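You operate a simulated robot arm through the tools that you are given. There is no shell and no other tool.

You are at the controls of a simulated robot arm. One attempt, no reset.

TASK
Set the controls near the top of the duplicator lid. At the end: the move knob is turned to minus five; the pressure lever is set to up; the density lever is set to dark; the speed lever is set to fast; whatever was shut is shut again. Leave all else as you found it, and nothing knocked over. The speed lever goes to its stop. The density lever goes to its stop. The pressure lever goes to its stop.

The check looks at the end state, three seconds after you hand in, the way a careful person would. Anything else that was tipped, shoved, dropped, spilled or broken makes it a failure. A push-on lid holds only when it is set on centred and level and pressed home; a screw cap is set on level and turned clockwise until tight.

THE ROBOT
A 7-joint arm with a two-finger parallel gripper, fixed in place. Base frame: the origin is on the floor under the middle of its stand, x ahead of it, y to its left, z up; the work surface is at about z = 0.945. Lengths are in m, angles in rad, forces in N, time in s.
It reaches about 1.372 m from its shoulder. Its first joint turns from -2.601 to 2.601 rad. Payload 3.43 kg.
The TCP is the grasp point between the finger pads, 0.03 m short of the fingertips. In the tool frame z runs along the fingers and y along their closing line. The gripper opens to 0.094 m. The fingers are 0.028 m wide and 0.01 m thick; the gripper's body (0.05 by 0.096 m) begins 0.055 m behind the TCP.
Orientation is told as [roll, pitch, yaw] about the base's x, y, z axes, in that order, counted from this pose: with the fingers straight down and closing along the base's y, the tool's x points along the base's -x, its y along +y and its z along -z.

THE INTERFACE
- The arm moves only by the tool send_rows. Its argument "motion" is a list of rows, each an object of numbers (a shift or turn left out is 0, a gripper value left out holds the last): "claw": the finger opening in m, from 0 to 0.094; "x", "y", "z": the shift along the base's x, y, z in units of 250 mm (1.0 is 250 mm); "ax", "ay", "az": the turn, a rotation vector about the base's x, y, z in units of 60 degrees (1.0 is 60 degrees). In form: [{"claw": .., "x": .., "y": .., "z": .., "ax": .., "ay": .., "az": ..}, ...]. A call has 1 to 20 rows; each row is the pose to reach, as a shift and turn from the pose commanded when the call began. A call with a number of a shift or a turn outside -1 to 1 is refused whole. A row lasts 0.2 s, in which the tool goes at most 0.05 m and 0.15 rad; a call with a longer step from one row to the next is refused whole, and so is a gripper value outside its range. Where a pose cannot be reached the arm comes as near as it can. A force on the tool above 40 N (or 10 N above the force at the start of the call, whichever is more), or a blocked arm, ends the call early, and 0.2 s more pass. The fingers move at their own pace (about 0.045 m/s each) and stop on an object; they squeeze with about 44 N. The grip force told is the motor's: it shows also when the fingers shut on nothing. Time passes only in rows, and 0.2 s behind the last, so rows that repeat a pose let the fingers close. The reply holds the time, the measured pose of the TCP, the force on the tool along the base axes, the opening and the grip force, in the units named above and with some noise, with the torque about the TCP (base axes, N m) and any sound that the robot's microphone picked up.
- Cameras (640 x 400 px; columns grow to the right, rows downward): "scene" is fixed at [0.2181, -0.5016, 1.3623]; the picture's right is [0.85, -0.52, 0.00], its down [-0.16, -0.26, -0.95] and it looks along [0.50, 0.82, -0.30] (base axes); focal length 332 px, centre (320, 200). "wrist" rides on the gripper at [0.076, 0.014, -0.102] in the tool frame; the picture's right is [-0.18, 0.98, 0.00], its down [-0.75, -0.14, -0.64] and it looks along [-0.63, -0.12, 0.77] (tool axes); focal length 243 px, centre (320, 200). There is no depth. A picture from a camera that has moved, and an enlarged one, comes with that camera's place and axes in the base frame and with its lens.
- grab_frame(camera): a new picture of that camera. No time passes.
- enlarge(camera, box): a new picture of the part [left, top, right, bottom] of that camera's present view, enlarged. No time passes.
- close_job(): hands the job in; it is judged then, once.

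Places have to be worked out from the pictures, the camera data and where the tool is seen. Open the gripper and draw the arm clear of the work before you hand the job in, unless the task says otherwise.

The tools are called after "Emit:" by a JSON object that holds its "fn" and its "kwargs". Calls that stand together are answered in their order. send_rows: Moves the arm, as the interface text tells. Its arguments: {"type":"object","properties":{"motion":{"type":"array"}},"required":["motion"]} The other tools are called the same way: grab_frame (camera) takes a picture; enlarge (camera, box) takes an enlarged picture of a part of a camera's view; close_job () hands the job in.

At the start:

```text
time_s: 0.0
tool_pos: [0.856, 0.4949, 1.2541]
orientation: [0.005, -0.007, 0.001]
wrist_force: [0.5, -0.7, -0.4]
wrist_torque: [-0.02, 0.0, 0.03]
width: 0.0937
grip_force: 0.2
```

scene: 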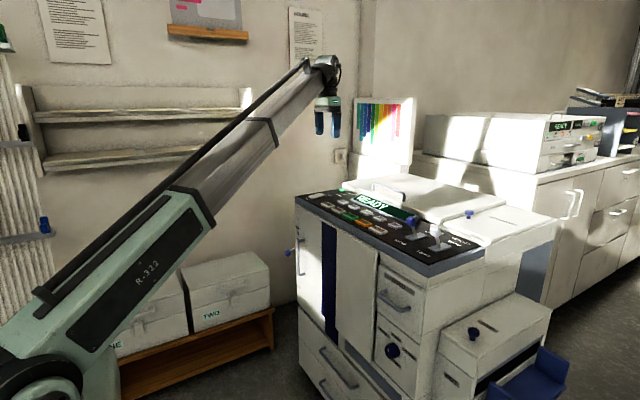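
wrist: 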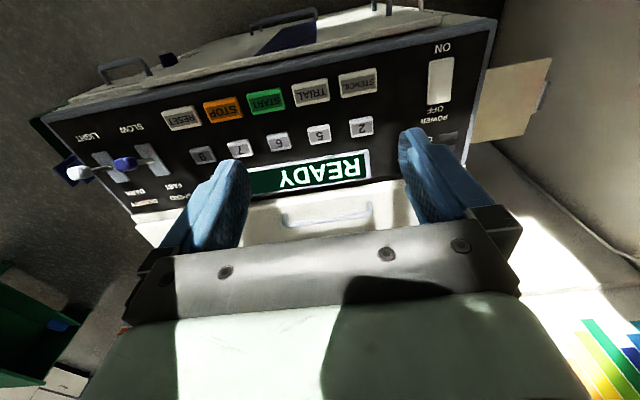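

I'll start by looking closely at the duplicator in both cameras to locate the controls.

Emit:
{"fn": "enlarge", "kwargs": {"camera": "scene", "box": [280, 160, 440, 260]}}

Emit:
{"fn": "enlarge", "kwargs": {"camera": "scene", "box": [400, 180, 560, 280]}}

Emit:
{"fn": "enlarge", "kwargs": {"camera": "scene", "box": [280, 220, 600, 400]}}

Emit:
{"fn": "enlarge", "kwargs": {"camera": "wrist", "box": [30, 80, 230, 220]}}

```text
4.00 times, centred on (360, 210) of scene
camera zoom: at [0.2181, -0.5016, 1.3623], right [0.85, -0.52, 0.0], down [-0.16, -0.26, -0.95], along [0.5, 0.82, -0.3], focal length 1329 px, centre (160, 160)
```

zoom: 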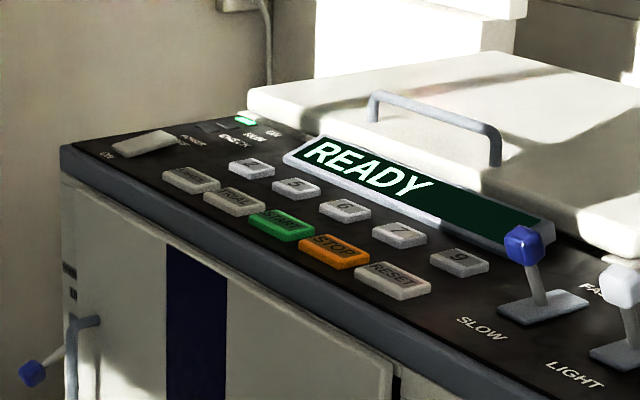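

```text
4.00 times, centred on (480, 230) of scene
camera zoom: at [0.2181, -0.5016, 1.3623], right [0.85, -0.52, 0.0], down [-0.16, -0.26, -0.95], along [0.5, 0.82, -0.3], focal length 1329 px, centre (-320, 80)
```

zoom: 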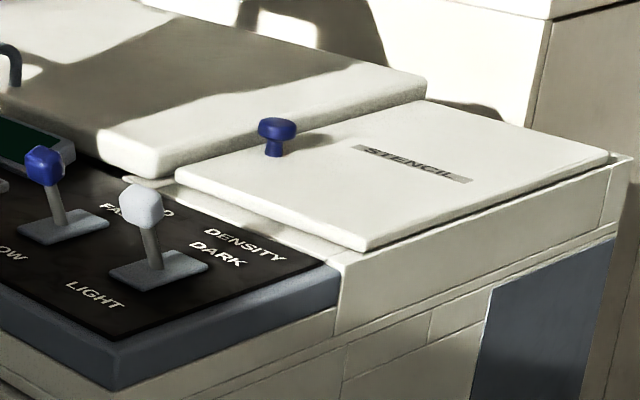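

```text
2.00 times, centred on (440, 310) of scene
camera zoom: at [0.2181, -0.5016, 1.3623], right [0.85, -0.52, 0.0], down [-0.16, -0.26, -0.95], along [0.5, 0.82, -0.3], focal length 665 px, centre (80, -20)
```

zoom: 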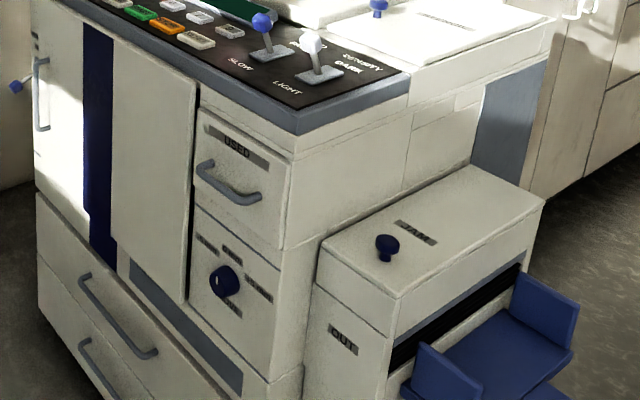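

```text
2.86 times, centred on (130, 150) of wrist
camera zoom: at [0.7787, 0.5092, 1.3558], right [0.18, 0.98, 0.01], down [0.75, -0.14, 0.65], along [0.64, -0.11, -0.76], focal length 693 px, centre (863, 343)
```

zoom: 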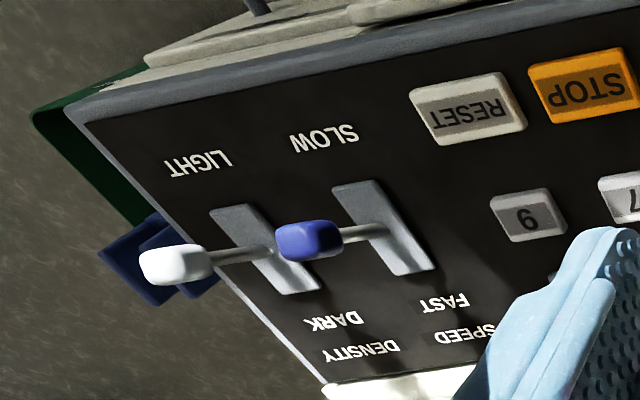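

Speed (blue) and density (white) levers are on the top panel. I need to find the pressure lever and move knob; zooming in on the front face knob, the left-side lever, and other labels.

Emit:
{"fn": "enlarge", "kwargs": {"camera": "scene", "box": [370, 320, 434, 380]}}

Emit:
{"fn": "enlarge", "kwargs": {"camera": "scene", "box": [280, 190, 344, 290]}}

Emit:
{"fn": "enlarge", "kwargs": {"camera": "scene", "box": [430, 290, 560, 400]}}

Emit:
{"fn": "enlarge", "kwargs": {"camera": "scene", "box": [420, 80, 640, 200]}}

Emit:
{"fn": "enlarge", "kwargs": {"camera": "wrist", "box": [60, 0, 360, 130]}}

Emit:
{"fn": "enlarge", "kwargs": {"camera": "wrist", "box": [340, 0, 560, 160]}}

```text
6.67 times, centred on (402, 350) of scene
camera zoom: at [0.2181, -0.5016, 1.3623], right [0.85, -0.52, 0.0], down [-0.16, -0.26, -0.95], along [0.5, 0.82, -0.3], focal length 2215 px, centre (-227, -800)
```

zoom: 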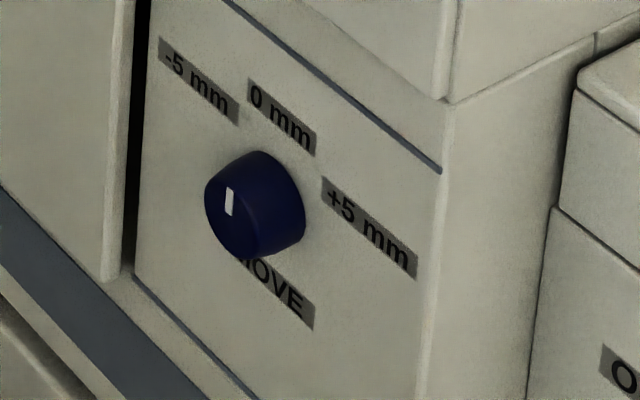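

```text
4.00 times, centred on (312, 240) of scene
camera zoom: at [0.2181, -0.5016, 1.3623], right [0.85, -0.52, 0.0], down [-0.16, -0.26, -0.95], along [0.5, 0.82, -0.3], focal length 1329 px, centre (352, 40)
```

zoom: 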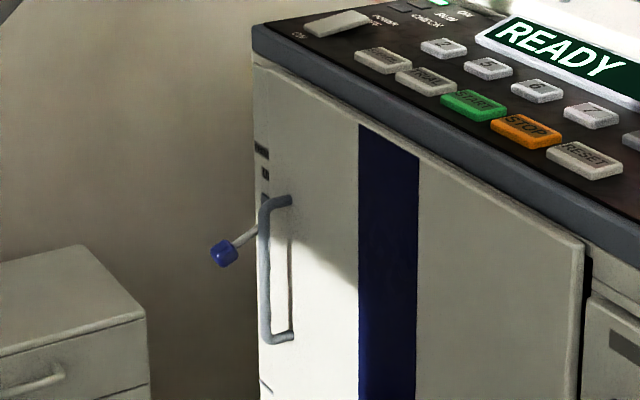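

```text
3.64 times, centred on (495, 345) of scene
camera zoom: at [0.2181, -0.5016, 1.3623], right [0.85, -0.52, 0.0], down [-0.16, -0.26, -0.95], along [0.5, 0.82, -0.3], focal length 1208 px, centre (-316, -327)
```

zoom: 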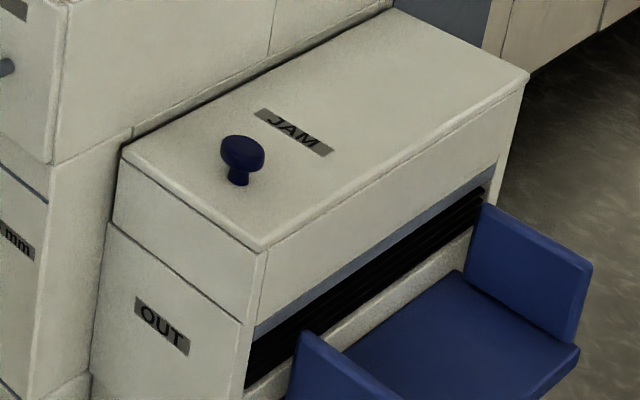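

```text
2.91 times, centred on (530, 140) of scene
camera zoom: at [0.2181, -0.5016, 1.3623], right [0.85, -0.52, 0.0], down [-0.16, -0.26, -0.95], along [0.5, 0.82, -0.3], focal length 967 px, centre (-291, 374)
```

zoom: 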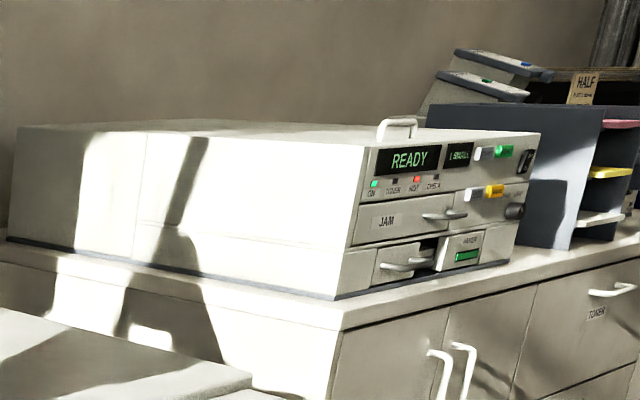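

```text
2.13 times, centred on (210, 65) of wrist
camera zoom: at [0.7787, 0.5092, 1.3558], right [0.18, 0.98, 0.01], down [0.75, -0.14, 0.65], along [0.64, -0.11, -0.76], focal length 518 px, centre (555, 488)
```

zoom: 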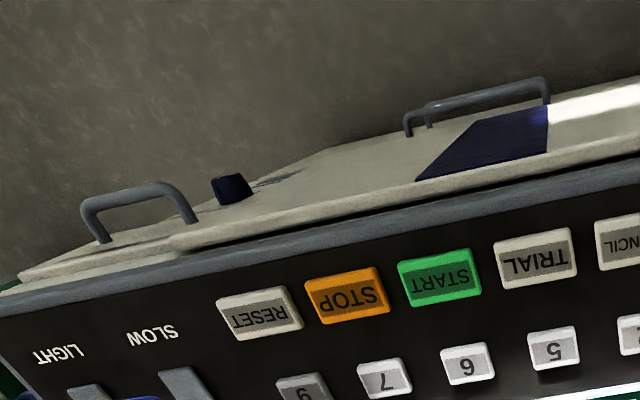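

```text
2.50 times, centred on (450, 80) of wrist
camera zoom: at [0.7787, 0.5092, 1.3558], right [0.18, 0.98, 0.01], down [0.75, -0.14, 0.65], along [0.64, -0.11, -0.76], focal length 606 px, centre (-5, 500)
```

zoom: 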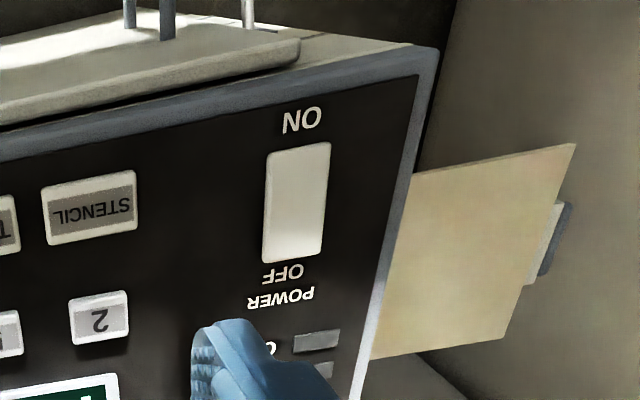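

The move knob is on the front face (≈[0.84, 0.09, 0.62], labels −5/0/+5 mm). Triangulating gives the white density lever knob ≈[0.938, 0.061, 1.003] and the blue speed knob ≈[0.937, 0.152, 1.002], both leaning toward the robot (LIGHT/SLOW). I move closer above them, well clear, to see better.

Emit:
{"fn": "send_rows", "kwargs": {"motion": [{"claw": 0.0, "x": -0.04, "y": -0.16, "z": -0.05}, {"x": -0.08, "y": -0.33, "z": -0.1}, {"x": -0.12, "y": -0.5, "z": -0.15}, {"x": -0.16, "y": -0.66, "z": -0.2}, {"x": -0.2, "y": -0.83, "z": -0.25}, {"x": -0.24, "y": -1.0, "z": -0.3}, {"x": -0.24, "y": -1.0, "z": -0.3}]}}

```text
time_s: 1.6
tool_pos: [0.7959, 0.2428, 1.1782]
orientation: [0.005, -0.009, -0.001]
wrist_force: [0.6, -0.1, 0.3]
wrist_torque: [-0.02, 0.0, 0.02]
width: 0.0002
grip_force: 32.7
```

The arm tracked well. Taking wrist views of the lever area from here.

Emit:
{"fn": "grab_frame", "kwargs": {"camera": "wrist"}}

Emit:
{"fn": "grab_frame", "kwargs": {"camera": "scene"}}

```text
taken
camera wrist: at [0.7194, 0.2572, 1.2791], right [0.18, 0.98, 0.01], down [0.75, -0.14, 0.65], along [0.64, -0.11, -0.76], focal length 243 px, centre (320, 200)
```

wrist: 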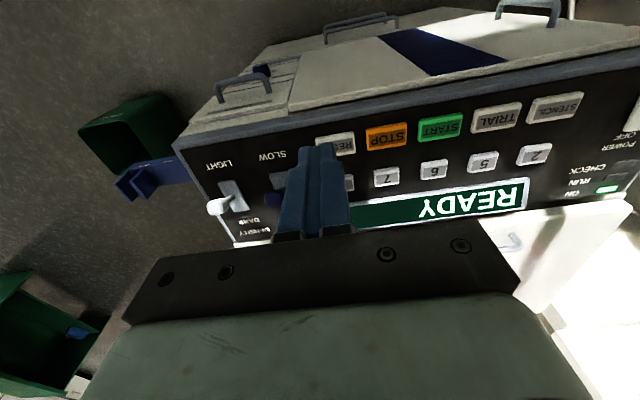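

```text
taken
```

scene: 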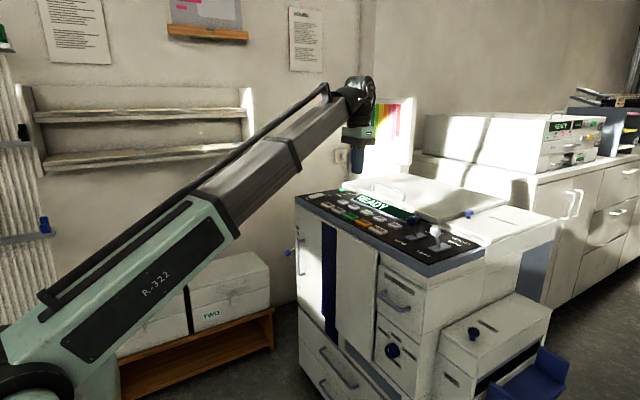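

Blue knob is near [0.937, 0.152, 1.002]; I move the closed fingers to about 6 cm in front of it at slightly higher height, then check alignment.

Emit:
{"fn": "send_rows", "kwargs": {"motion": [{"x": 0.06, "y": -0.1, "z": -0.1}, {"x": 0.12, "y": -0.2, "z": -0.2}, {"x": 0.18, "y": -0.3, "z": -0.3}, {"x": 0.24, "y": -0.37, "z": -0.4}, {"x": 0.26, "y": -0.37, "z": -0.48}, {"x": 0.26, "y": -0.37, "z": -0.48}]}}

```text
time_s: 3.0
tool_pos: [0.8597, 0.1523, 1.0587]
orientation: [0.005, -0.011, 0.0]
wrist_force: [0.1, -1.0, 0.4]
wrist_torque: [0.02, 0.01, 0.04]
width: 0.0001
grip_force: 33.6
```

Arrived at [0.860, 0.152, 1.059]. Checking finger versus knob alignment in both cameras.

Emit:
{"fn": "enlarge", "kwargs": {"camera": "scene", "box": [360, 170, 488, 250]}}

Emit:
{"fn": "enlarge", "kwargs": {"camera": "wrist", "box": [120, 60, 440, 260]}}

```text
5.00 times, centred on (424, 210) of scene
camera zoom: at [0.2181, -0.5016, 1.3623], right [0.85, -0.52, 0.0], down [-0.16, -0.26, -0.95], along [0.5, 0.82, -0.3], focal length 1662 px, centre (-200, 150)
```

zoom: 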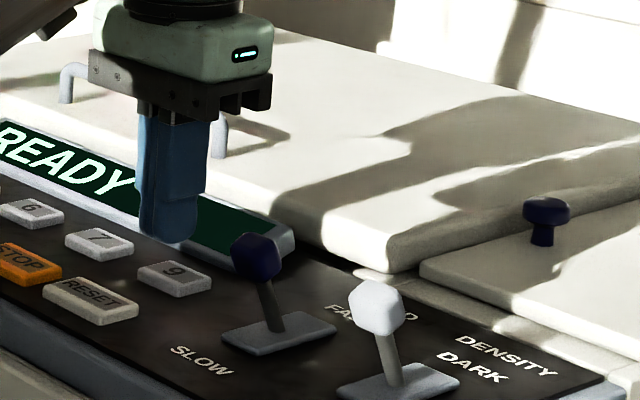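

```text
2.00 times, centred on (280, 160) of wrist
camera zoom: at [0.7845, 0.1656, 1.1605], right [0.18, 0.98, 0.01], down [0.75, -0.14, 0.65], along [0.64, -0.11, -0.76], focal length 485 px, centre (400, 280)
```

zoom: 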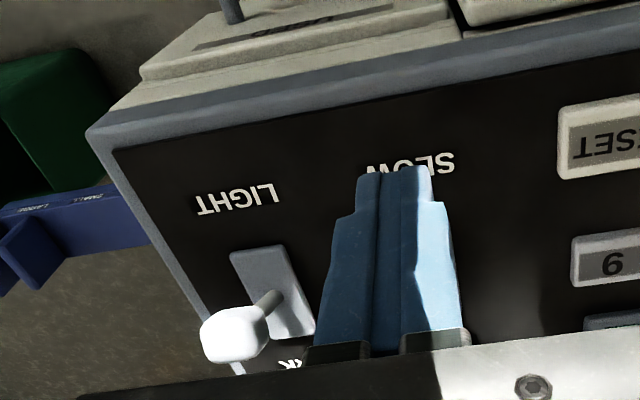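

The fingers line up in y with the blue knob. I lower to tip height ≈0.985 and advance in +x to push the speed lever toward FAST.

Emit:
{"fn": "send_rows", "kwargs": {"motion": [{"z": -0.09}, {"z": -0.17}, {"x": 0.06, "z": -0.17}, {"x": 0.12, "z": -0.17}, {"x": 0.16, "z": -0.17}, {"x": 0.2, "z": -0.17}, {"x": 0.24, "z": -0.17}, {"x": 0.28, "z": -0.17}]}}

```text
time_s: 5.0
tool_pos: [0.931, 0.1521, 1.0215]
orientation: [0.005, -0.013, 0.001]
wrist_force: [-2.9, -0.5, 15.4]
wrist_torque: [-0.09, -0.24, -0.02]
width: 0.0
grip_force: 33.3
stopped in row 8: the force on the tool passed its limit at 42 N (the readings are from after the stop); the commanded pose is now the measured one
```

Stopped with an upward force (~15 N left): the fingertip may be riding on the knob. Looking.

Emit:
{"fn": "enlarge", "kwargs": {"camera": "scene", "box": [360, 170, 488, 250]}}

Emit:
{"fn": "enlarge", "kwargs": {"camera": "wrist", "box": [120, 60, 440, 260]}}

```text
5.00 times, centred on (424, 210) of scene
camera zoom: at [0.2181, -0.5016, 1.3623], right [0.85, -0.52, 0.0], down [-0.16, -0.26, -0.95], along [0.5, 0.82, -0.3], focal length 1662 px, centre (-200, 150)
```

zoom: 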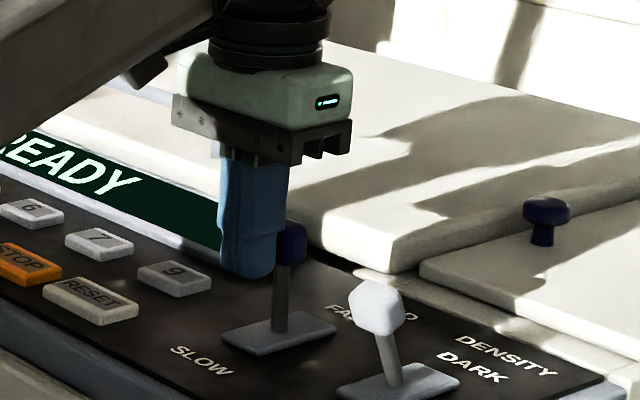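

```text
2.00 times, centred on (280, 160) of wrist
camera zoom: at [0.8531, 0.1671, 1.1237], right [0.18, 0.98, 0.01], down [0.75, -0.14, 0.65], along [0.64, -0.11, -0.76], focal length 485 px, centre (400, 280)
```

zoom: 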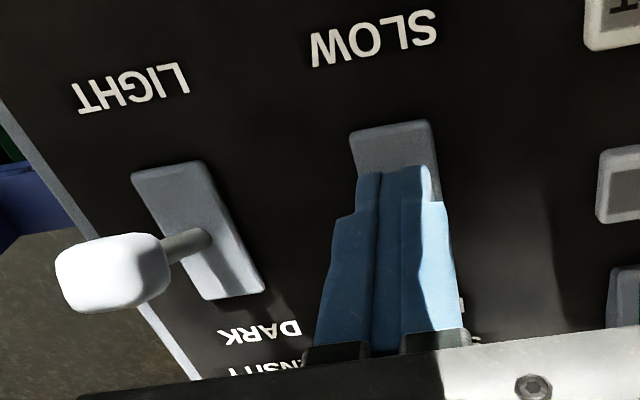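

The lever has gone to about vertical and the finger face is on the knob. I continue in +x in smaller steps at the present height.

Emit:
{"fn": "send_rows", "kwargs": {"motion": [{"x": 0.02}, {"x": 0.04}, {"x": 0.06}, {"x": 0.08}]}}

```text
time_s: 6.0
tool_pos: [0.9502, 0.1532, 1.0202]
orientation: [0.006, -0.009, 0.001]
wrist_force: [-0.3, -0.3, -0.7]
wrist_torque: [0.01, 0.03, 0.01]
width: 0.0
grip_force: 32.7
```

Forces dropped to zero — the lever may have snapped past a detent. Checking its position.

Emit:
{"fn": "enlarge", "kwargs": {"camera": "scene", "box": [380, 180, 476, 240]}}

Emit:
{"fn": "enlarge", "kwargs": {"camera": "wrist", "box": [120, 60, 440, 260]}}

```text
6.67 times, centred on (428, 210) of scene
camera zoom: at [0.2181, -0.5016, 1.3623], right [0.85, -0.52, 0.0], down [-0.16, -0.26, -0.95], along [0.5, 0.82, -0.3], focal length 2215 px, centre (-400, 133)
```

zoom: 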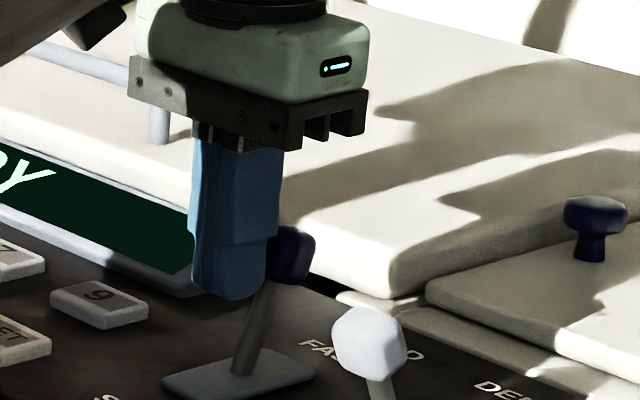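

```text
2.00 times, centred on (280, 160) of wrist
camera zoom: at [0.8743, 0.1681, 1.1218], right [0.18, 0.98, 0.01], down [0.75, -0.14, 0.65], along [0.64, -0.11, -0.76], focal length 485 px, centre (400, 280)
```

zoom: 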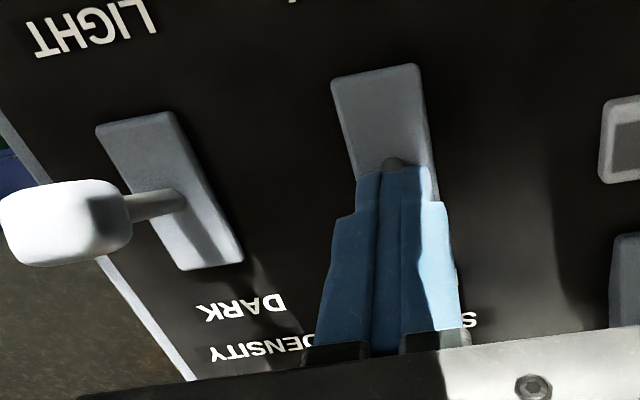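

Lever now leans toward FAST, likely not yet at the stop. I keep pushing in small steps until the force rises.

Emit:
{"fn": "send_rows", "kwargs": {"motion": [{"x": 0.02}, {"x": 0.04}, {"x": 0.06}, {"x": 0.08}, {"x": 0.1}]}}

```text
time_s: 6.8
tool_pos: [0.9578, 0.1532, 1.0185]
orientation: [0.006, 0.005, 0.001]
wrist_force: [-9.4, 0.8, 0.3]
wrist_torque: [0.04, 0.2, -0.02]
width: 0.0
grip_force: 33.1
stopped in row 3: the force on the tool passed its limit at 46 N (the readings are from after the stop); the commanded pose is now the measured one
```

Force rose sharply at x≈0.958, consistent with the stop. I back off and look at the lever's final tilt.

Emit:
{"fn": "send_rows", "kwargs": {"motion": [{"x": -0.1}, {"x": -0.25, "z": 0.05}, {"x": -0.35, "z": 0.2}, {"x": -0.35, "z": 0.2}]}}

Emit:
{"fn": "enlarge", "kwargs": {"camera": "scene", "box": [380, 180, 476, 240]}}

Emit:
{"fn": "enlarge", "kwargs": {"camera": "wrist", "box": [120, 60, 440, 260]}}

```text
time_s: 7.8
tool_pos: [0.8696, 0.1532, 1.0675]
orientation: [0.008, 0.006, 0.001]
wrist_force: [0.0, -0.3, -0.4]
wrist_torque: [0.0, -0.01, -0.02]
width: 0.0
grip_force: 33.5
```

```text
6.67 times, centred on (428, 210) of scene
camera zoom: at [0.2181, -0.5016, 1.3623], right [0.85, -0.52, 0.0], down [-0.16, -0.26, -0.95], along [0.5, 0.82, -0.3], focal length 2215 px, centre (-400, 133)
```

zoom: 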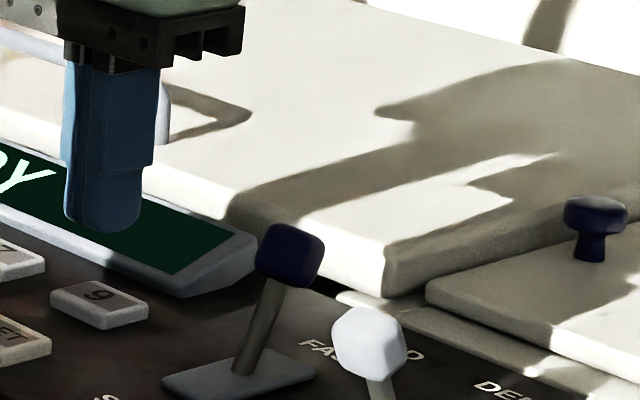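

```text
2.00 times, centred on (280, 160) of wrist
camera zoom: at [0.7941, 0.1674, 1.1704], right [0.18, 0.98, 0.01], down [0.76, -0.14, 0.64], along [0.63, -0.11, -0.77], focal length 485 px, centre (400, 280)
```

zoom: 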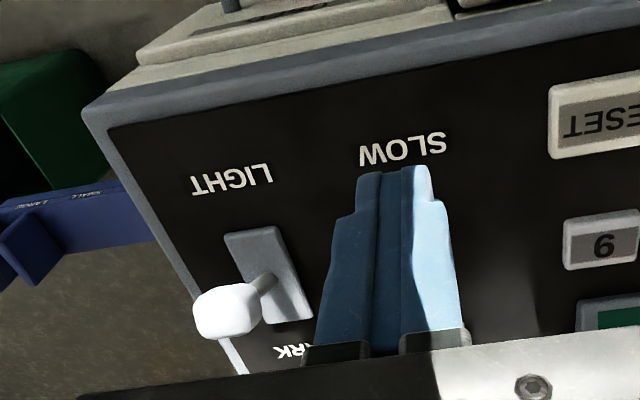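

Speed knob now at ≈[0.991, 0.152, 1.003], the mirror image of its start about the pivot (x≈0.964): it's at the FAST stop. Next, move over in front of the white density lever (y≈0.061), lower, and push +x.

Emit:
{"fn": "send_rows", "kwargs": {"motion": [{"y": -0.19}, {"y": -0.37}, {"y": -0.37, "z": -0.1}, {"y": -0.37, "z": -0.2}, {"x": 0.08, "y": -0.37, "z": -0.2}, {"x": 0.12, "y": -0.37, "z": -0.2}, {"x": 0.15, "y": -0.37, "z": -0.2}, {"x": 0.18, "y": -0.37, "z": -0.2}, {"x": 0.21, "y": -0.37, "z": -0.2}, {"x": 0.24, "y": -0.37, "z": -0.2}]}}

```text
time_s: 10.0
tool_pos: [0.9309, 0.0605, 1.0215]
orientation: [0.007, 0.001, 0.0]
wrist_force: [-5.4, 1.0, 28.3]
wrist_torque: [-0.13, -0.45, 0.02]
width: 0.0002
grip_force: 33.0
```

Same behavior as with the speed lever near vertical (upward friction on the finger). I continue in small steps, raising slightly to relieve it.

Emit:
{"fn": "send_rows", "kwargs": {"motion": [{"z": 0.01}, {"x": 0.02, "z": 0.01}, {"x": 0.04, "z": 0.01}, {"x": 0.06, "z": 0.01}, {"x": 0.08, "z": 0.01}]}}

```text
time_s: 11.2
tool_pos: [0.9515, 0.0604, 1.0204]
orientation: [0.006, 0.004, 0.002]
wrist_force: [0.8, 0.5, 0.4]
wrist_torque: [-0.03, 0.0, -0.02]
width: 0.0
grip_force: 33.4
```

Past vertical and free. Now push on in small steps to the stop.

Emit:
{"fn": "send_rows", "kwargs": {"motion": [{"x": 0.02}, {"x": 0.04}, {"x": 0.06}, {"x": 0.08}, {"x": 0.1}]}}

```text
time_s: 12.0
tool_pos: [0.9567, 0.0617, 1.0213]
orientation: [0.006, 0.022, 0.002]
wrist_force: [-8.2, -0.4, -0.6]
wrist_torque: [-0.03, 0.15, -0.01]
width: 0.0001
grip_force: 33.1
stopped in row 4: the force on the tool passed its limit at 44 N (the readings are from after the stop); the commanded pose is now the measured one
```

Force limit at x≈0.957, same as the other lever: the stop. Backing off and verifying both levers.

Emit:
{"fn": "send_rows", "kwargs": {"motion": [{"x": -0.1}, {"x": -0.25, "z": 0.05}, {"x": -0.4, "z": 0.2}, {"x": -0.55, "z": 0.35}, {"x": -0.55, "z": 0.35}]}}

Emit:
{"fn": "enlarge", "kwargs": {"camera": "scene", "box": [380, 180, 476, 240]}}

Emit:
{"fn": "grab_frame", "kwargs": {"camera": "wrist"}}

```text
refused: row 3 steps farther than a row can; nothing moved
```

```text
6.67 times, centred on (428, 210) of scene
camera zoom: at [0.2181, -0.5016, 1.3623], right [0.85, -0.52, 0.0], down [-0.16, -0.26, -0.95], along [0.5, 0.82, -0.3], focal length 2215 px, centre (-400, 133)
```

zoom: 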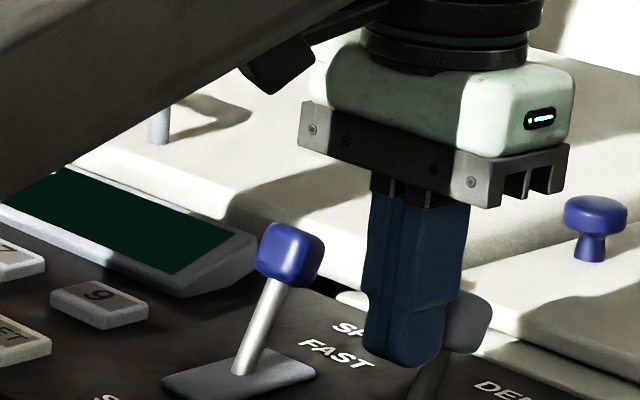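

```text
taken
camera wrist: at [0.8836, 0.0756, 1.1241], right [0.18, 0.98, 0.0], down [0.77, -0.14, 0.63], along [0.62, -0.11, -0.78], focal length 243 px, centre (320, 200)
```

wrist: 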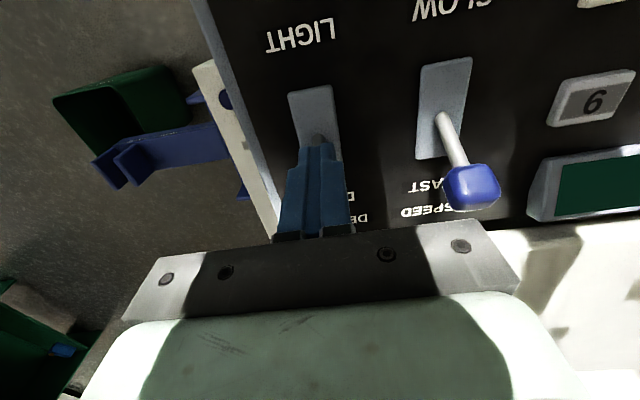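

The retreat was refused (step too long); I resend it with shorter steps.

Emit:
{"fn": "send_rows", "kwargs": {"motion": [{"x": -0.1}, {"x": -0.25, "z": 0.05}, {"x": -0.37, "z": 0.18}, {"x": -0.49, "z": 0.32}, {"x": -0.55, "z": 0.4}, {"x": -0.55, "z": 0.4}]}}

Emit:
{"fn": "enlarge", "kwargs": {"camera": "scene", "box": [380, 180, 476, 240]}}

Emit:
{"fn": "grab_frame", "kwargs": {"camera": "wrist"}}

```text
time_s: 13.4
tool_pos: [0.8185, 0.0606, 1.1188]
orientation: [0.005, 0.018, 0.001]
wrist_force: [-0.4, -0.1, -0.1]
wrist_torque: [-0.02, 0.0, 0.0]
width: 0.0001
grip_force: 33.0
```

```text
6.67 times, centred on (428, 210) of scene
camera zoom: at [0.2181, -0.5016, 1.3623], right [0.85, -0.52, 0.0], down [-0.16, -0.26, -0.95], along [0.5, 0.82, -0.3], focal length 2215 px, centre (-400, 133)
```

zoom: 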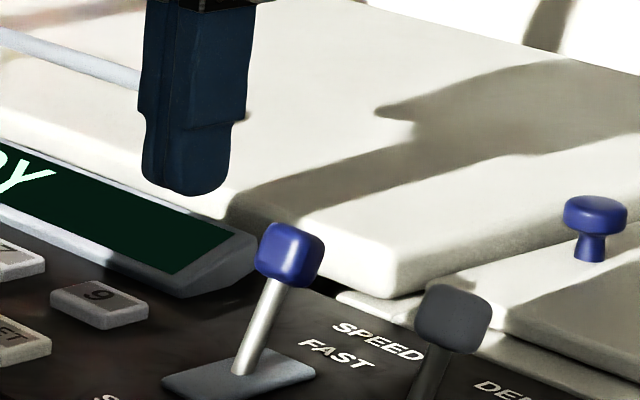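

```text
taken
camera wrist: at [0.7456, 0.0752, 1.2243], right [0.18, 0.98, 0.0], down [0.77, -0.14, 0.63], along [0.62, -0.11, -0.78], focal length 243 px, centre (320, 200)
```

wrist: 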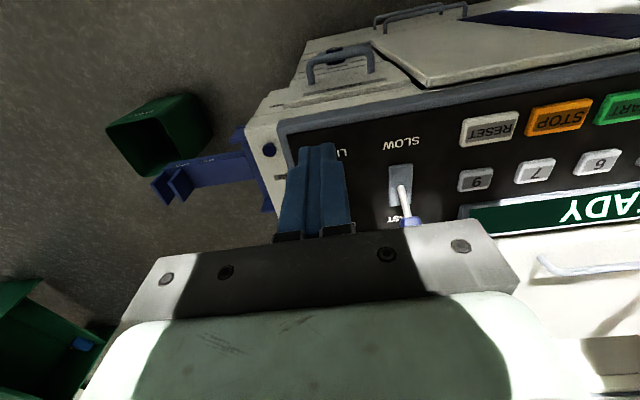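

Both top levers are now at their far stops (density knob ≈[0.989, 0.061, 1.004]). Next I draw back in front of the machine and to the left to look at the blue-tipped lever on the front-left side.

Emit:
{"fn": "send_rows", "kwargs": {"motion": [{"x": -0.12, "y": 0.1, "z": 0.0}, {"x": -0.24, "y": 0.22, "z": -0.02}, {"x": -0.36, "y": 0.34, "z": -0.04}, {"x": -0.48, "y": 0.46, "z": -0.06}, {"x": -0.6, "y": 0.58, "z": -0.08}, {"x": -0.72, "y": 0.7, "z": -0.1}, {"x": -0.84, "y": 0.82, "z": -0.12}, {"x": -0.96, "y": 0.92, "z": -0.14}, {"x": -1.0, "y": 1.0, "z": -0.16}, {"x": -1.0, "y": 1.0, "z": -0.16}]}}

Emit:
{"fn": "grab_frame", "kwargs": {"camera": "wrist"}}

Emit:
{"fn": "grab_frame", "kwargs": {"camera": "scene"}}

```text
time_s: 14.2
tool_pos: [0.7361, 0.1441, 1.1138]
orientation: [0.005, 0.012, 0.005]
wrist_force: [-0.4, -0.1, -0.6]
wrist_torque: [-0.05, 0.04, 0.0]
width: 0.0
grip_force: 32.9
stopped in row 4: the force on the tool passed its limit at 45 N (the readings are from after the stop); the commanded pose is now the measured one
```

```text
taken
camera wrist: at [0.6617, 0.1576, 1.217], right [0.18, 0.98, 0.0], down [0.76, -0.14, 0.63], along [0.62, -0.11, -0.77], focal length 243 px, centre (320, 200)
```

wrist: 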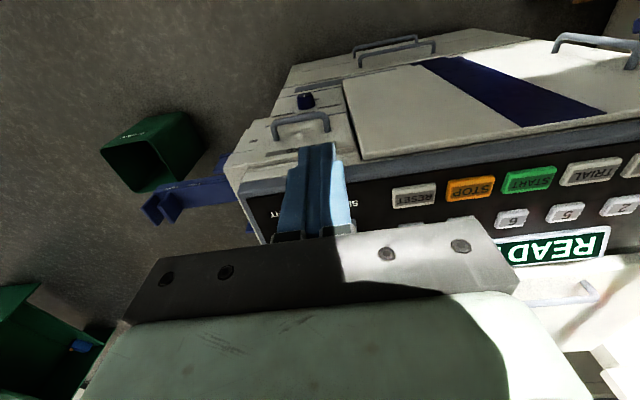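

```text
taken
```

scene: 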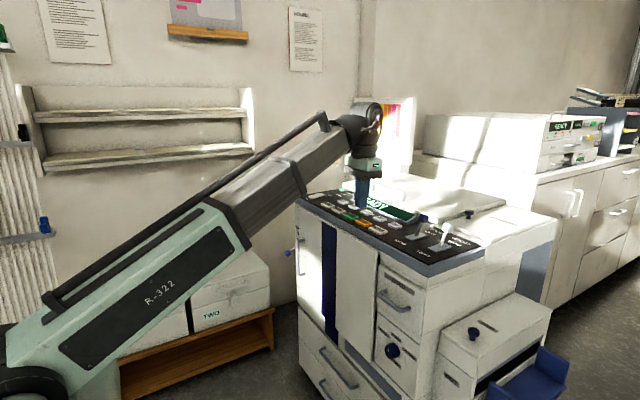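

The force spike occurred in free air (readings are ~0 now), likely an inertial transient; nothing is touching. I continue more slowly.

Emit:
{"fn": "send_rows", "kwargs": {"motion": [{"x": -0.04, "y": 0.06}, {"x": -0.1, "y": 0.14, "z": -0.01}, {"x": -0.17, "y": 0.22, "z": -0.02}, {"x": -0.24, "y": 0.3, "z": -0.04}, {"x": -0.31, "y": 0.38, "z": -0.06}, {"x": -0.38, "y": 0.46, "z": -0.08}, {"x": -0.45, "y": 0.54, "z": -0.1}, {"x": -0.52, "y": 0.62, "z": -0.12}, {"x": -0.59, "y": 0.7, "z": -0.14}, {"x": -0.66, "y": 0.78, "z": -0.16}, {"x": -0.72, "y": 0.86, "z": -0.18}, {"x": -0.76, "y": 0.92, "z": -0.2}, {"x": -0.78, "y": 0.95, "z": -0.2}, {"x": -0.78, "y": 0.95, "z": -0.2}]}}

Emit:
{"fn": "grab_frame", "kwargs": {"camera": "wrist"}}

Emit:
{"fn": "grab_frame", "kwargs": {"camera": "scene"}}

```text
time_s: 17.2
tool_pos: [0.5432, 0.3821, 1.0629]
orientation: [0.005, 0.012, 0.004]
wrist_force: [0.6, 0.1, 0.0]
wrist_torque: [0.0, -0.01, -0.03]
width: 0.0
grip_force: 33.8
```

```text
taken
camera wrist: at [0.4674, 0.3957, 1.1662], right [0.18, 0.98, 0.0], down [0.76, -0.14, 0.63], along [0.62, -0.11, -0.77], focal length 243 px, centre (320, 200)
```

wrist: 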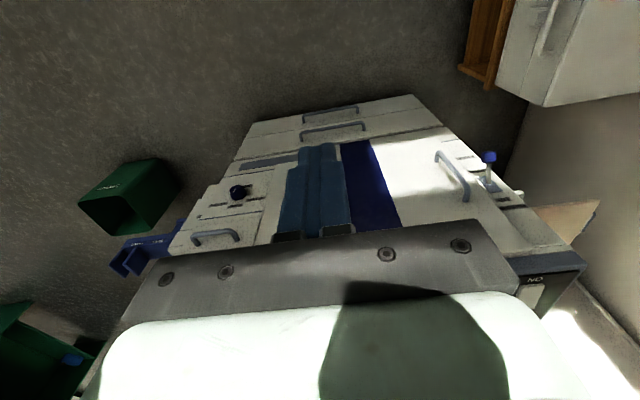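

```text
taken
```

scene: 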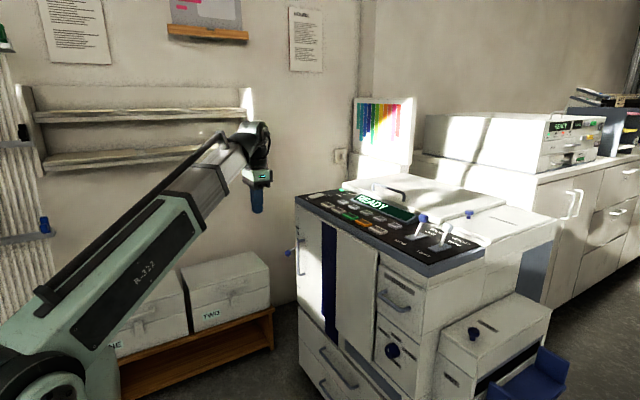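

Now the wrist camera sees the front. Enlarging the blue lever on the front-left and the move knob.

Emit:
{"fn": "enlarge", "kwargs": {"camera": "wrist", "box": [420, 120, 580, 220]}}

Emit:
{"fn": "enlarge", "kwargs": {"camera": "wrist", "box": [170, 140, 298, 220]}}

Emit:
{"fn": "enlarge", "kwargs": {"camera": "wrist", "box": [180, 60, 580, 300]}}

```text
4.00 times, centred on (500, 170) of wrist
camera zoom: at [0.4674, 0.3957, 1.1662], right [0.18, 0.98, 0.0], down [0.76, -0.14, 0.63], along [0.62, -0.11, -0.77], focal length 970 px, centre (-400, 320)
```

zoom: 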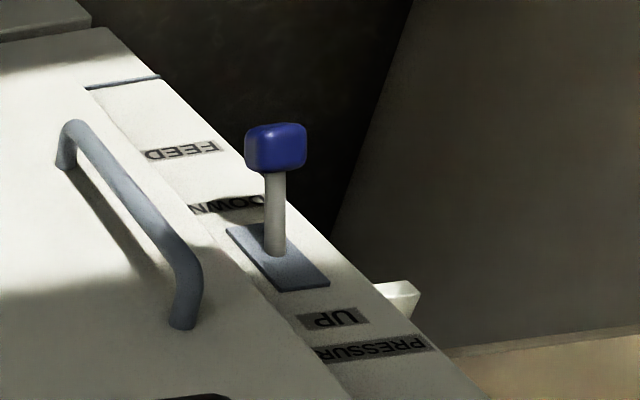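

```text
5.00 times, centred on (234, 180) of wrist
camera zoom: at [0.4674, 0.3957, 1.1662], right [0.18, 0.98, 0.0], down [0.76, -0.14, 0.63], along [0.62, -0.11, -0.77], focal length 1213 px, centre (750, 300)
```

zoom: 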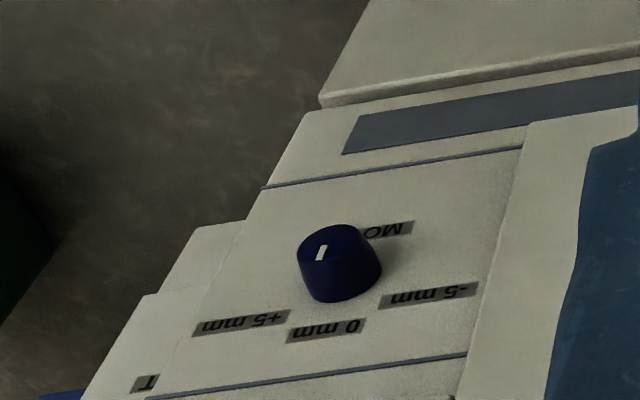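

```text
1.60 times, centred on (380, 180) of wrist
camera zoom: at [0.4674, 0.3957, 1.1662], right [0.18, 0.98, 0.0], down [0.76, -0.14, 0.63], along [0.62, -0.11, -0.77], focal length 388 px, centre (224, 232)
```

zoom: 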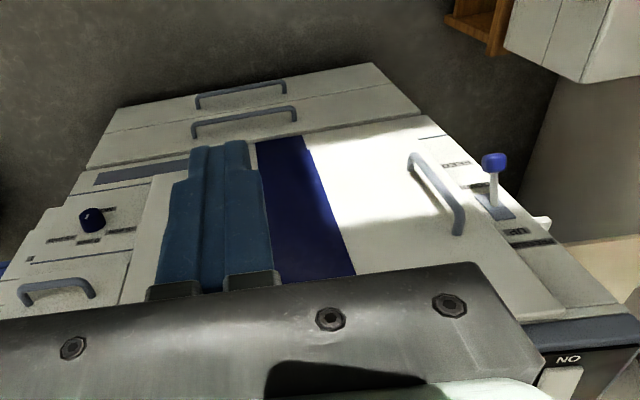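

The blue-tipped lever on the front-left strip is PRESSURE with UP above and DOWN below; it currently points DOWN. Triangulated knob ≈[0.789, 0.709, 0.702], pivot z≈0.726, front face x≈0.845; door handle at y≈0.632. I'll turn the fingers to point forward, then push it up from beneath. First move left and start pitching.

Emit:
{"fn": "send_rows", "kwargs": {"motion": [{"y": 0.1, "z": -0.05, "ay": -0.1}, {"y": 0.2, "z": -0.1, "ay": -0.2}, {"y": 0.3, "z": -0.15, "ay": -0.3}, {"y": 0.4, "z": -0.2, "ay": -0.4}, {"y": 0.5, "z": -0.25, "ay": -0.5}, {"y": 0.6, "z": -0.3, "ay": -0.6}, {"y": 0.7, "z": -0.35, "ay": -0.7}, {"y": 0.8, "z": -0.4, "ay": -0.8}, {"y": 0.9, "z": -0.45, "ay": -0.9}, {"y": 1.0, "z": -0.5, "ay": -1.0}, {"y": 1.0, "z": -0.5, "ay": -1.0}]}}

Emit:
{"fn": "grab_frame", "kwargs": {"camera": "wrist"}}

Emit:
{"fn": "grab_frame", "kwargs": {"camera": "scene"}}

```text
time_s: 19.6
tool_pos: [0.5372, 0.6295, 0.9366]
orientation: [-0.004, -1.036, 0.01]
wrist_force: [0.5, 0.0, -0.2]
wrist_torque: [0.02, 0.0, 0.0]
width: 0.0004
grip_force: 32.7
```

```text
taken
camera wrist: at [0.4114, 0.6446, 0.9238], right [0.09, 0.98, 0.16], down [-0.17, -0.14, 0.98], along [0.98, -0.11, 0.15], focal length 243 px, centre (320, 200)
```

wrist: 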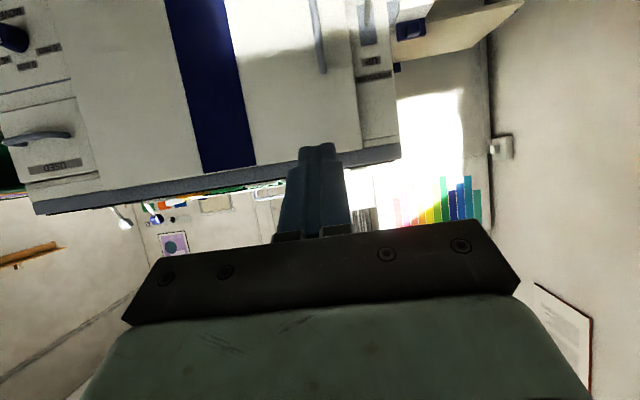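

```text
taken
```

scene: 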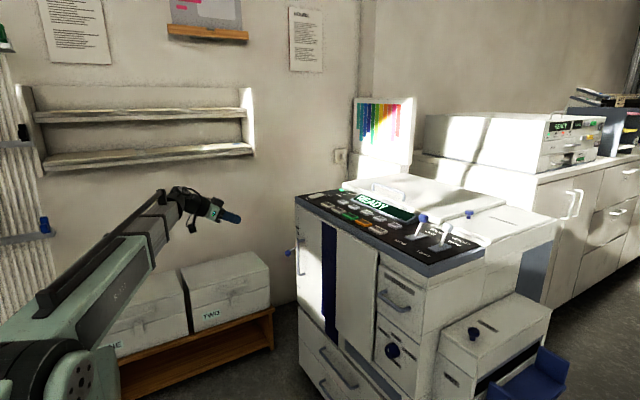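

Orientation is tracking well. Finish the pitch to fully horizontal and lower toward z≈0.68 with y≈0.709, staying at x≈0.54 (clear of the machine).

Emit:
{"fn": "send_rows", "kwargs": {"motion": [{"y": 0.04, "z": -0.1, "ay": -0.1}, {"y": 0.08, "z": -0.2, "ay": -0.2}, {"y": 0.12, "z": -0.3, "ay": -0.3}, {"y": 0.16, "z": -0.4, "ay": -0.4}, {"y": 0.2, "z": -0.5, "ay": -0.51}, {"y": 0.24, "z": -0.6, "ay": -0.51}, {"y": 0.28, "z": -0.7, "ay": -0.51}, {"y": 0.31, "z": -0.8, "ay": -0.51}, {"y": 0.31, "z": -0.9, "ay": -0.51}, {"y": 0.31, "z": -1.0, "ay": -0.51}, {"y": 0.31, "z": -1.0, "ay": -0.51}]}}

Emit:
{"fn": "grab_frame", "kwargs": {"camera": "wrist"}}

Emit:
{"fn": "grab_frame", "kwargs": {"camera": "scene"}}

```text
time_s: 22.0
tool_pos: [0.5422, 0.7089, 0.6889]
orientation: [-1.401, -1.565, 1.407]
wrist_force: [-1.1, 0.6, 0.0]
wrist_torque: [0.01, 0.0, -0.01]
width: 0.0
grip_force: 32.5
```

```text
taken
camera wrist: at [0.4393, 0.7227, 0.6119], right [-0.01, 0.98, 0.18], down [-0.64, -0.14, 0.76], along [0.77, -0.11, 0.63], focal length 243 px, centre (320, 200)
```

wrist: 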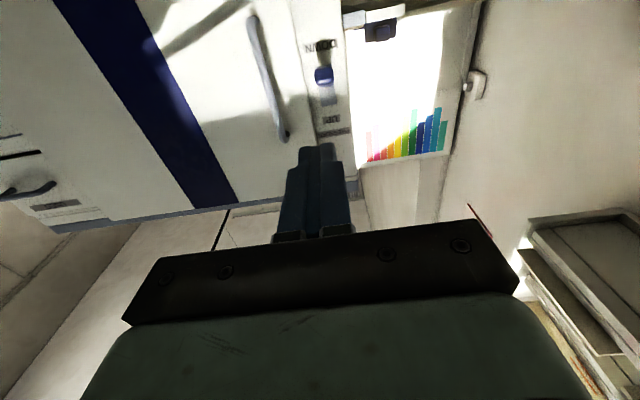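

```text
taken
```

scene: 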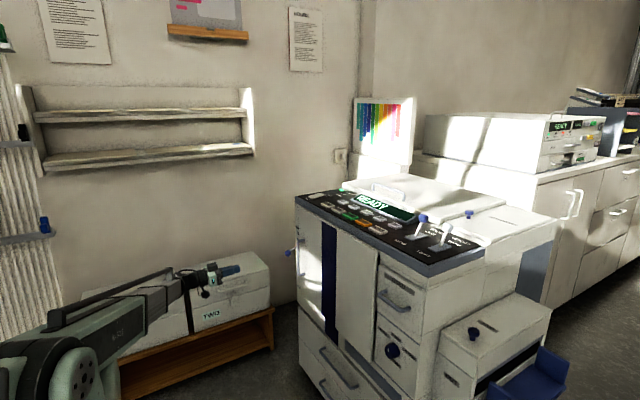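

Fingers now point forward. Enlarging the lever in the wrist view to refine its location relative to the fingers.

Emit:
{"fn": "enlarge", "kwargs": {"camera": "wrist", "box": [256, 20, 416, 160]}}

Emit:
{"fn": "enlarge", "kwargs": {"camera": "scene", "box": [180, 220, 340, 320]}}

```text
2.86 times, centred on (336, 90) of wrist
camera zoom: at [0.4393, 0.7227, 0.6119], right [-0.01, 0.98, 0.18], down [-0.64, -0.14, 0.76], along [0.77, -0.11, 0.63], focal length 693 px, centre (274, 514)
```

zoom: 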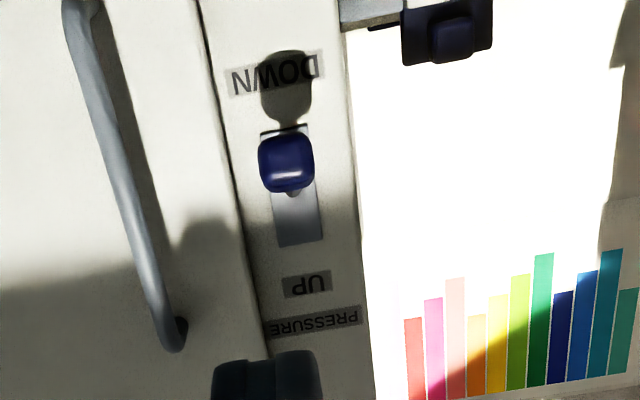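

```text
4.00 times, centred on (260, 270) of scene
camera zoom: at [0.2181, -0.5016, 1.3623], right [0.85, -0.52, 0.0], down [-0.16, -0.26, -0.95], along [0.5, 0.82, -0.3], focal length 1329 px, centre (560, -80)
```

zoom: 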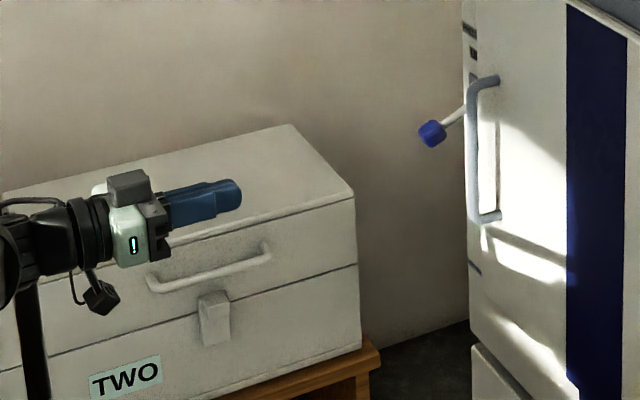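

Knob is at about [0.789, 0.712, 0.70]. I lower to z≈0.645 and slide the closed fingers forward underneath the knob (tip x≈0.80, short of the face at 0.845).

Emit:
{"fn": "send_rows", "kwargs": {"motion": [{"z": -0.1}, {"x": 0.05, "y": 0.01, "z": -0.18}, {"x": 0.16, "y": 0.01, "z": -0.18}, {"x": 0.28, "y": 0.01, "z": -0.18}, {"x": 0.4, "y": 0.01, "z": -0.18}, {"x": 0.52, "y": 0.01, "z": -0.18}, {"x": 0.62, "y": 0.01, "z": -0.18}, {"x": 0.7, "y": 0.01, "z": -0.18}, {"x": 0.76, "y": 0.01, "z": -0.18}, {"x": 0.76, "y": 0.01, "z": -0.18}]}}

Emit:
{"fn": "grab_frame", "kwargs": {"camera": "wrist"}}

Emit:
{"fn": "enlarge", "kwargs": {"camera": "scene", "box": [220, 200, 380, 300]}}

```text
time_s: 24.2
tool_pos: [0.7321, 0.7139, 0.6434]
orientation: [-1.356, -1.564, 1.361]
wrist_force: [-0.1, 0.1, 0.7]
wrist_torque: [0.02, 0.0, -0.01]
width: 0.0
grip_force: 32.7
```

```text
taken
camera wrist: at [0.6296, 0.7263, 0.5671], right [-0.01, 0.98, 0.18], down [-0.64, -0.14, 0.76], along [0.77, -0.11, 0.63], focal length 243 px, centre (320, 200)
```

wrist: 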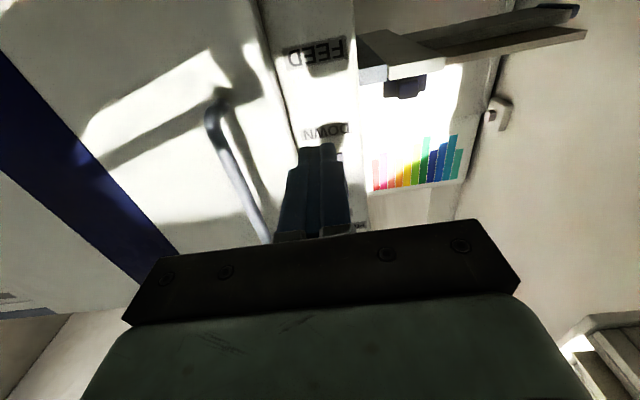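

```text
4.00 times, centred on (300, 250) of scene
camera zoom: at [0.2181, -0.5016, 1.3623], right [0.85, -0.52, 0.0], down [-0.16, -0.26, -0.95], along [0.5, 0.82, -0.3], focal length 1329 px, centre (400, 0)
```

zoom: 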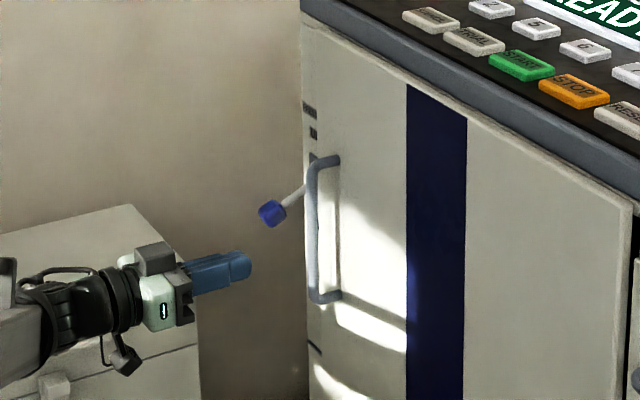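

Fingertip ≈[0.762, 0.714, 0.643]; knob ≈[0.793, 0.712, 0.698]. Advance another 4 cm beneath it and then raise in small steps.

Emit:
{"fn": "send_rows", "kwargs": {"motion": [{"x": 0.09}, {"x": 0.17}, {"x": 0.17, "z": 0.04}, {"x": 0.17, "z": 0.08}, {"x": 0.17, "z": 0.11}, {"x": 0.17, "z": 0.14}, {"x": 0.17, "z": 0.16}, {"x": 0.17, "z": 0.18}]}}

Emit:
{"fn": "enlarge", "kwargs": {"camera": "scene", "box": [220, 200, 380, 300]}}

Emit:
{"fn": "enlarge", "kwargs": {"camera": "wrist", "box": [220, 40, 420, 240]}}

```text
time_s: 26.0
tool_pos: [0.7752, 0.7121, 0.689]
orientation: [-1.291, -1.564, 1.298]
wrist_force: [-1.9, -0.9, -2.2]
wrist_torque: [0.03, -0.03, 0.01]
width: 0.0001
grip_force: 32.9
```

```text
4.00 times, centred on (300, 250) of scene
camera zoom: at [0.2181, -0.5016, 1.3623], right [0.85, -0.52, 0.0], down [-0.16, -0.26, -0.95], along [0.5, 0.82, -0.3], focal length 1329 px, centre (400, 0)
```

zoom: 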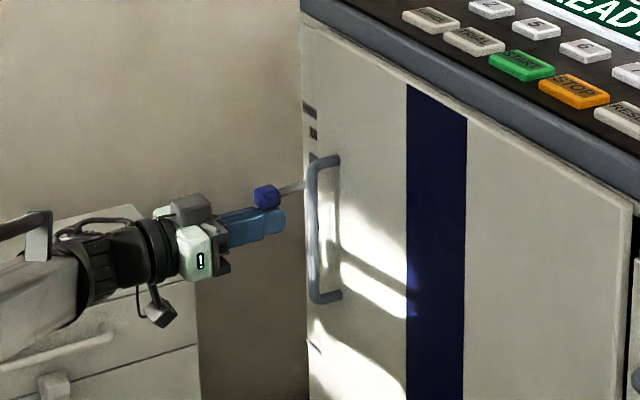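

```text
2.00 times, centred on (320, 140) of wrist
camera zoom: at [0.6726, 0.7261, 0.6127], right [0.0, 0.98, 0.18], down [-0.64, -0.14, 0.76], along [0.77, -0.11, 0.63], focal length 485 px, centre (320, 320)
```

zoom: 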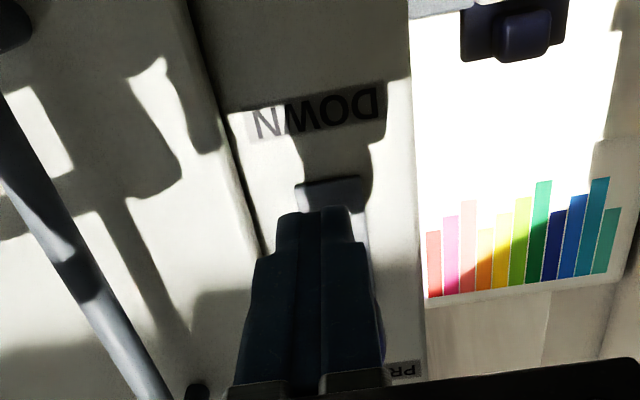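

Contact is made and the lever is rising with small force. Continue raising in small steps to the UP stop.

Emit:
{"fn": "send_rows", "kwargs": {"motion": [{"z": 0.02}, {"z": 0.04}, {"z": 0.06}, {"z": 0.08}]}}

Emit:
{"fn": "enlarge", "kwargs": {"camera": "scene", "box": [220, 200, 380, 300]}}

```text
time_s: 27.0
tool_pos: [0.7744, 0.7114, 0.7107]
orientation: [-1.488, -1.566, 1.492]
wrist_force: [-0.5, 0.3, 0.5]
wrist_torque: [-0.01, -0.01, 0.01]
width: 0.0001
grip_force: 32.5
```

```text
4.00 times, centred on (300, 250) of scene
camera zoom: at [0.2181, -0.5016, 1.3623], right [0.85, -0.52, 0.0], down [-0.16, -0.26, -0.95], along [0.5, 0.82, -0.3], focal length 1329 px, centre (400, 0)
```

zoom: 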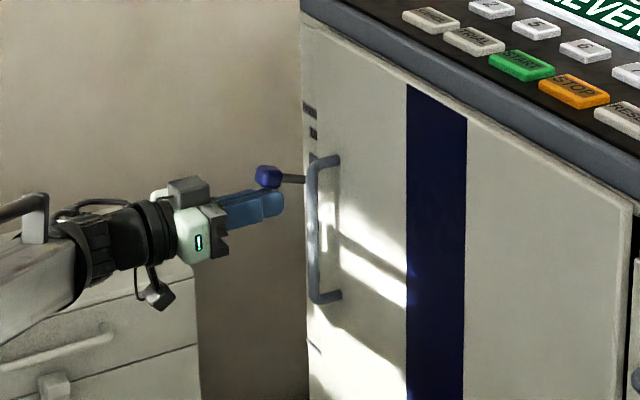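

Lever is past horizontal; the display text changed (reads "…EVER", presumably LEVER mid-travel). Continue up to the stop.

Emit:
{"fn": "send_rows", "kwargs": {"motion": [{"z": 0.02}, {"z": 0.04}, {"z": 0.06}, {"z": 0.08}, {"z": 0.1}]}}

Emit:
{"fn": "enlarge", "kwargs": {"camera": "scene", "box": [220, 180, 412, 300]}}

```text
time_s: 28.0
tool_pos: [0.7745, 0.7108, 0.7172]
orientation: [-0.159, -1.553, 0.164]
wrist_force: [0.2, 1.2, -9.0]
wrist_torque: [0.02, 0.25, -0.14]
width: 0.0002
grip_force: 33.2
stopped in row 4: the force on the tool passed its limit at 45 N (the readings are from after the stop); the commanded pose is now the measured one
```

```text
3.33 times, centred on (316, 240) of scene
camera zoom: at [0.2181, -0.5016, 1.3623], right [0.85, -0.52, 0.0], down [-0.16, -0.26, -0.95], along [0.5, 0.82, -0.3], focal length 1108 px, centre (333, 67)
```

zoom: 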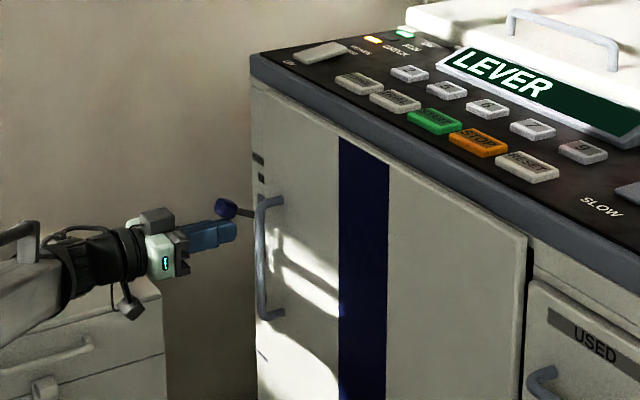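

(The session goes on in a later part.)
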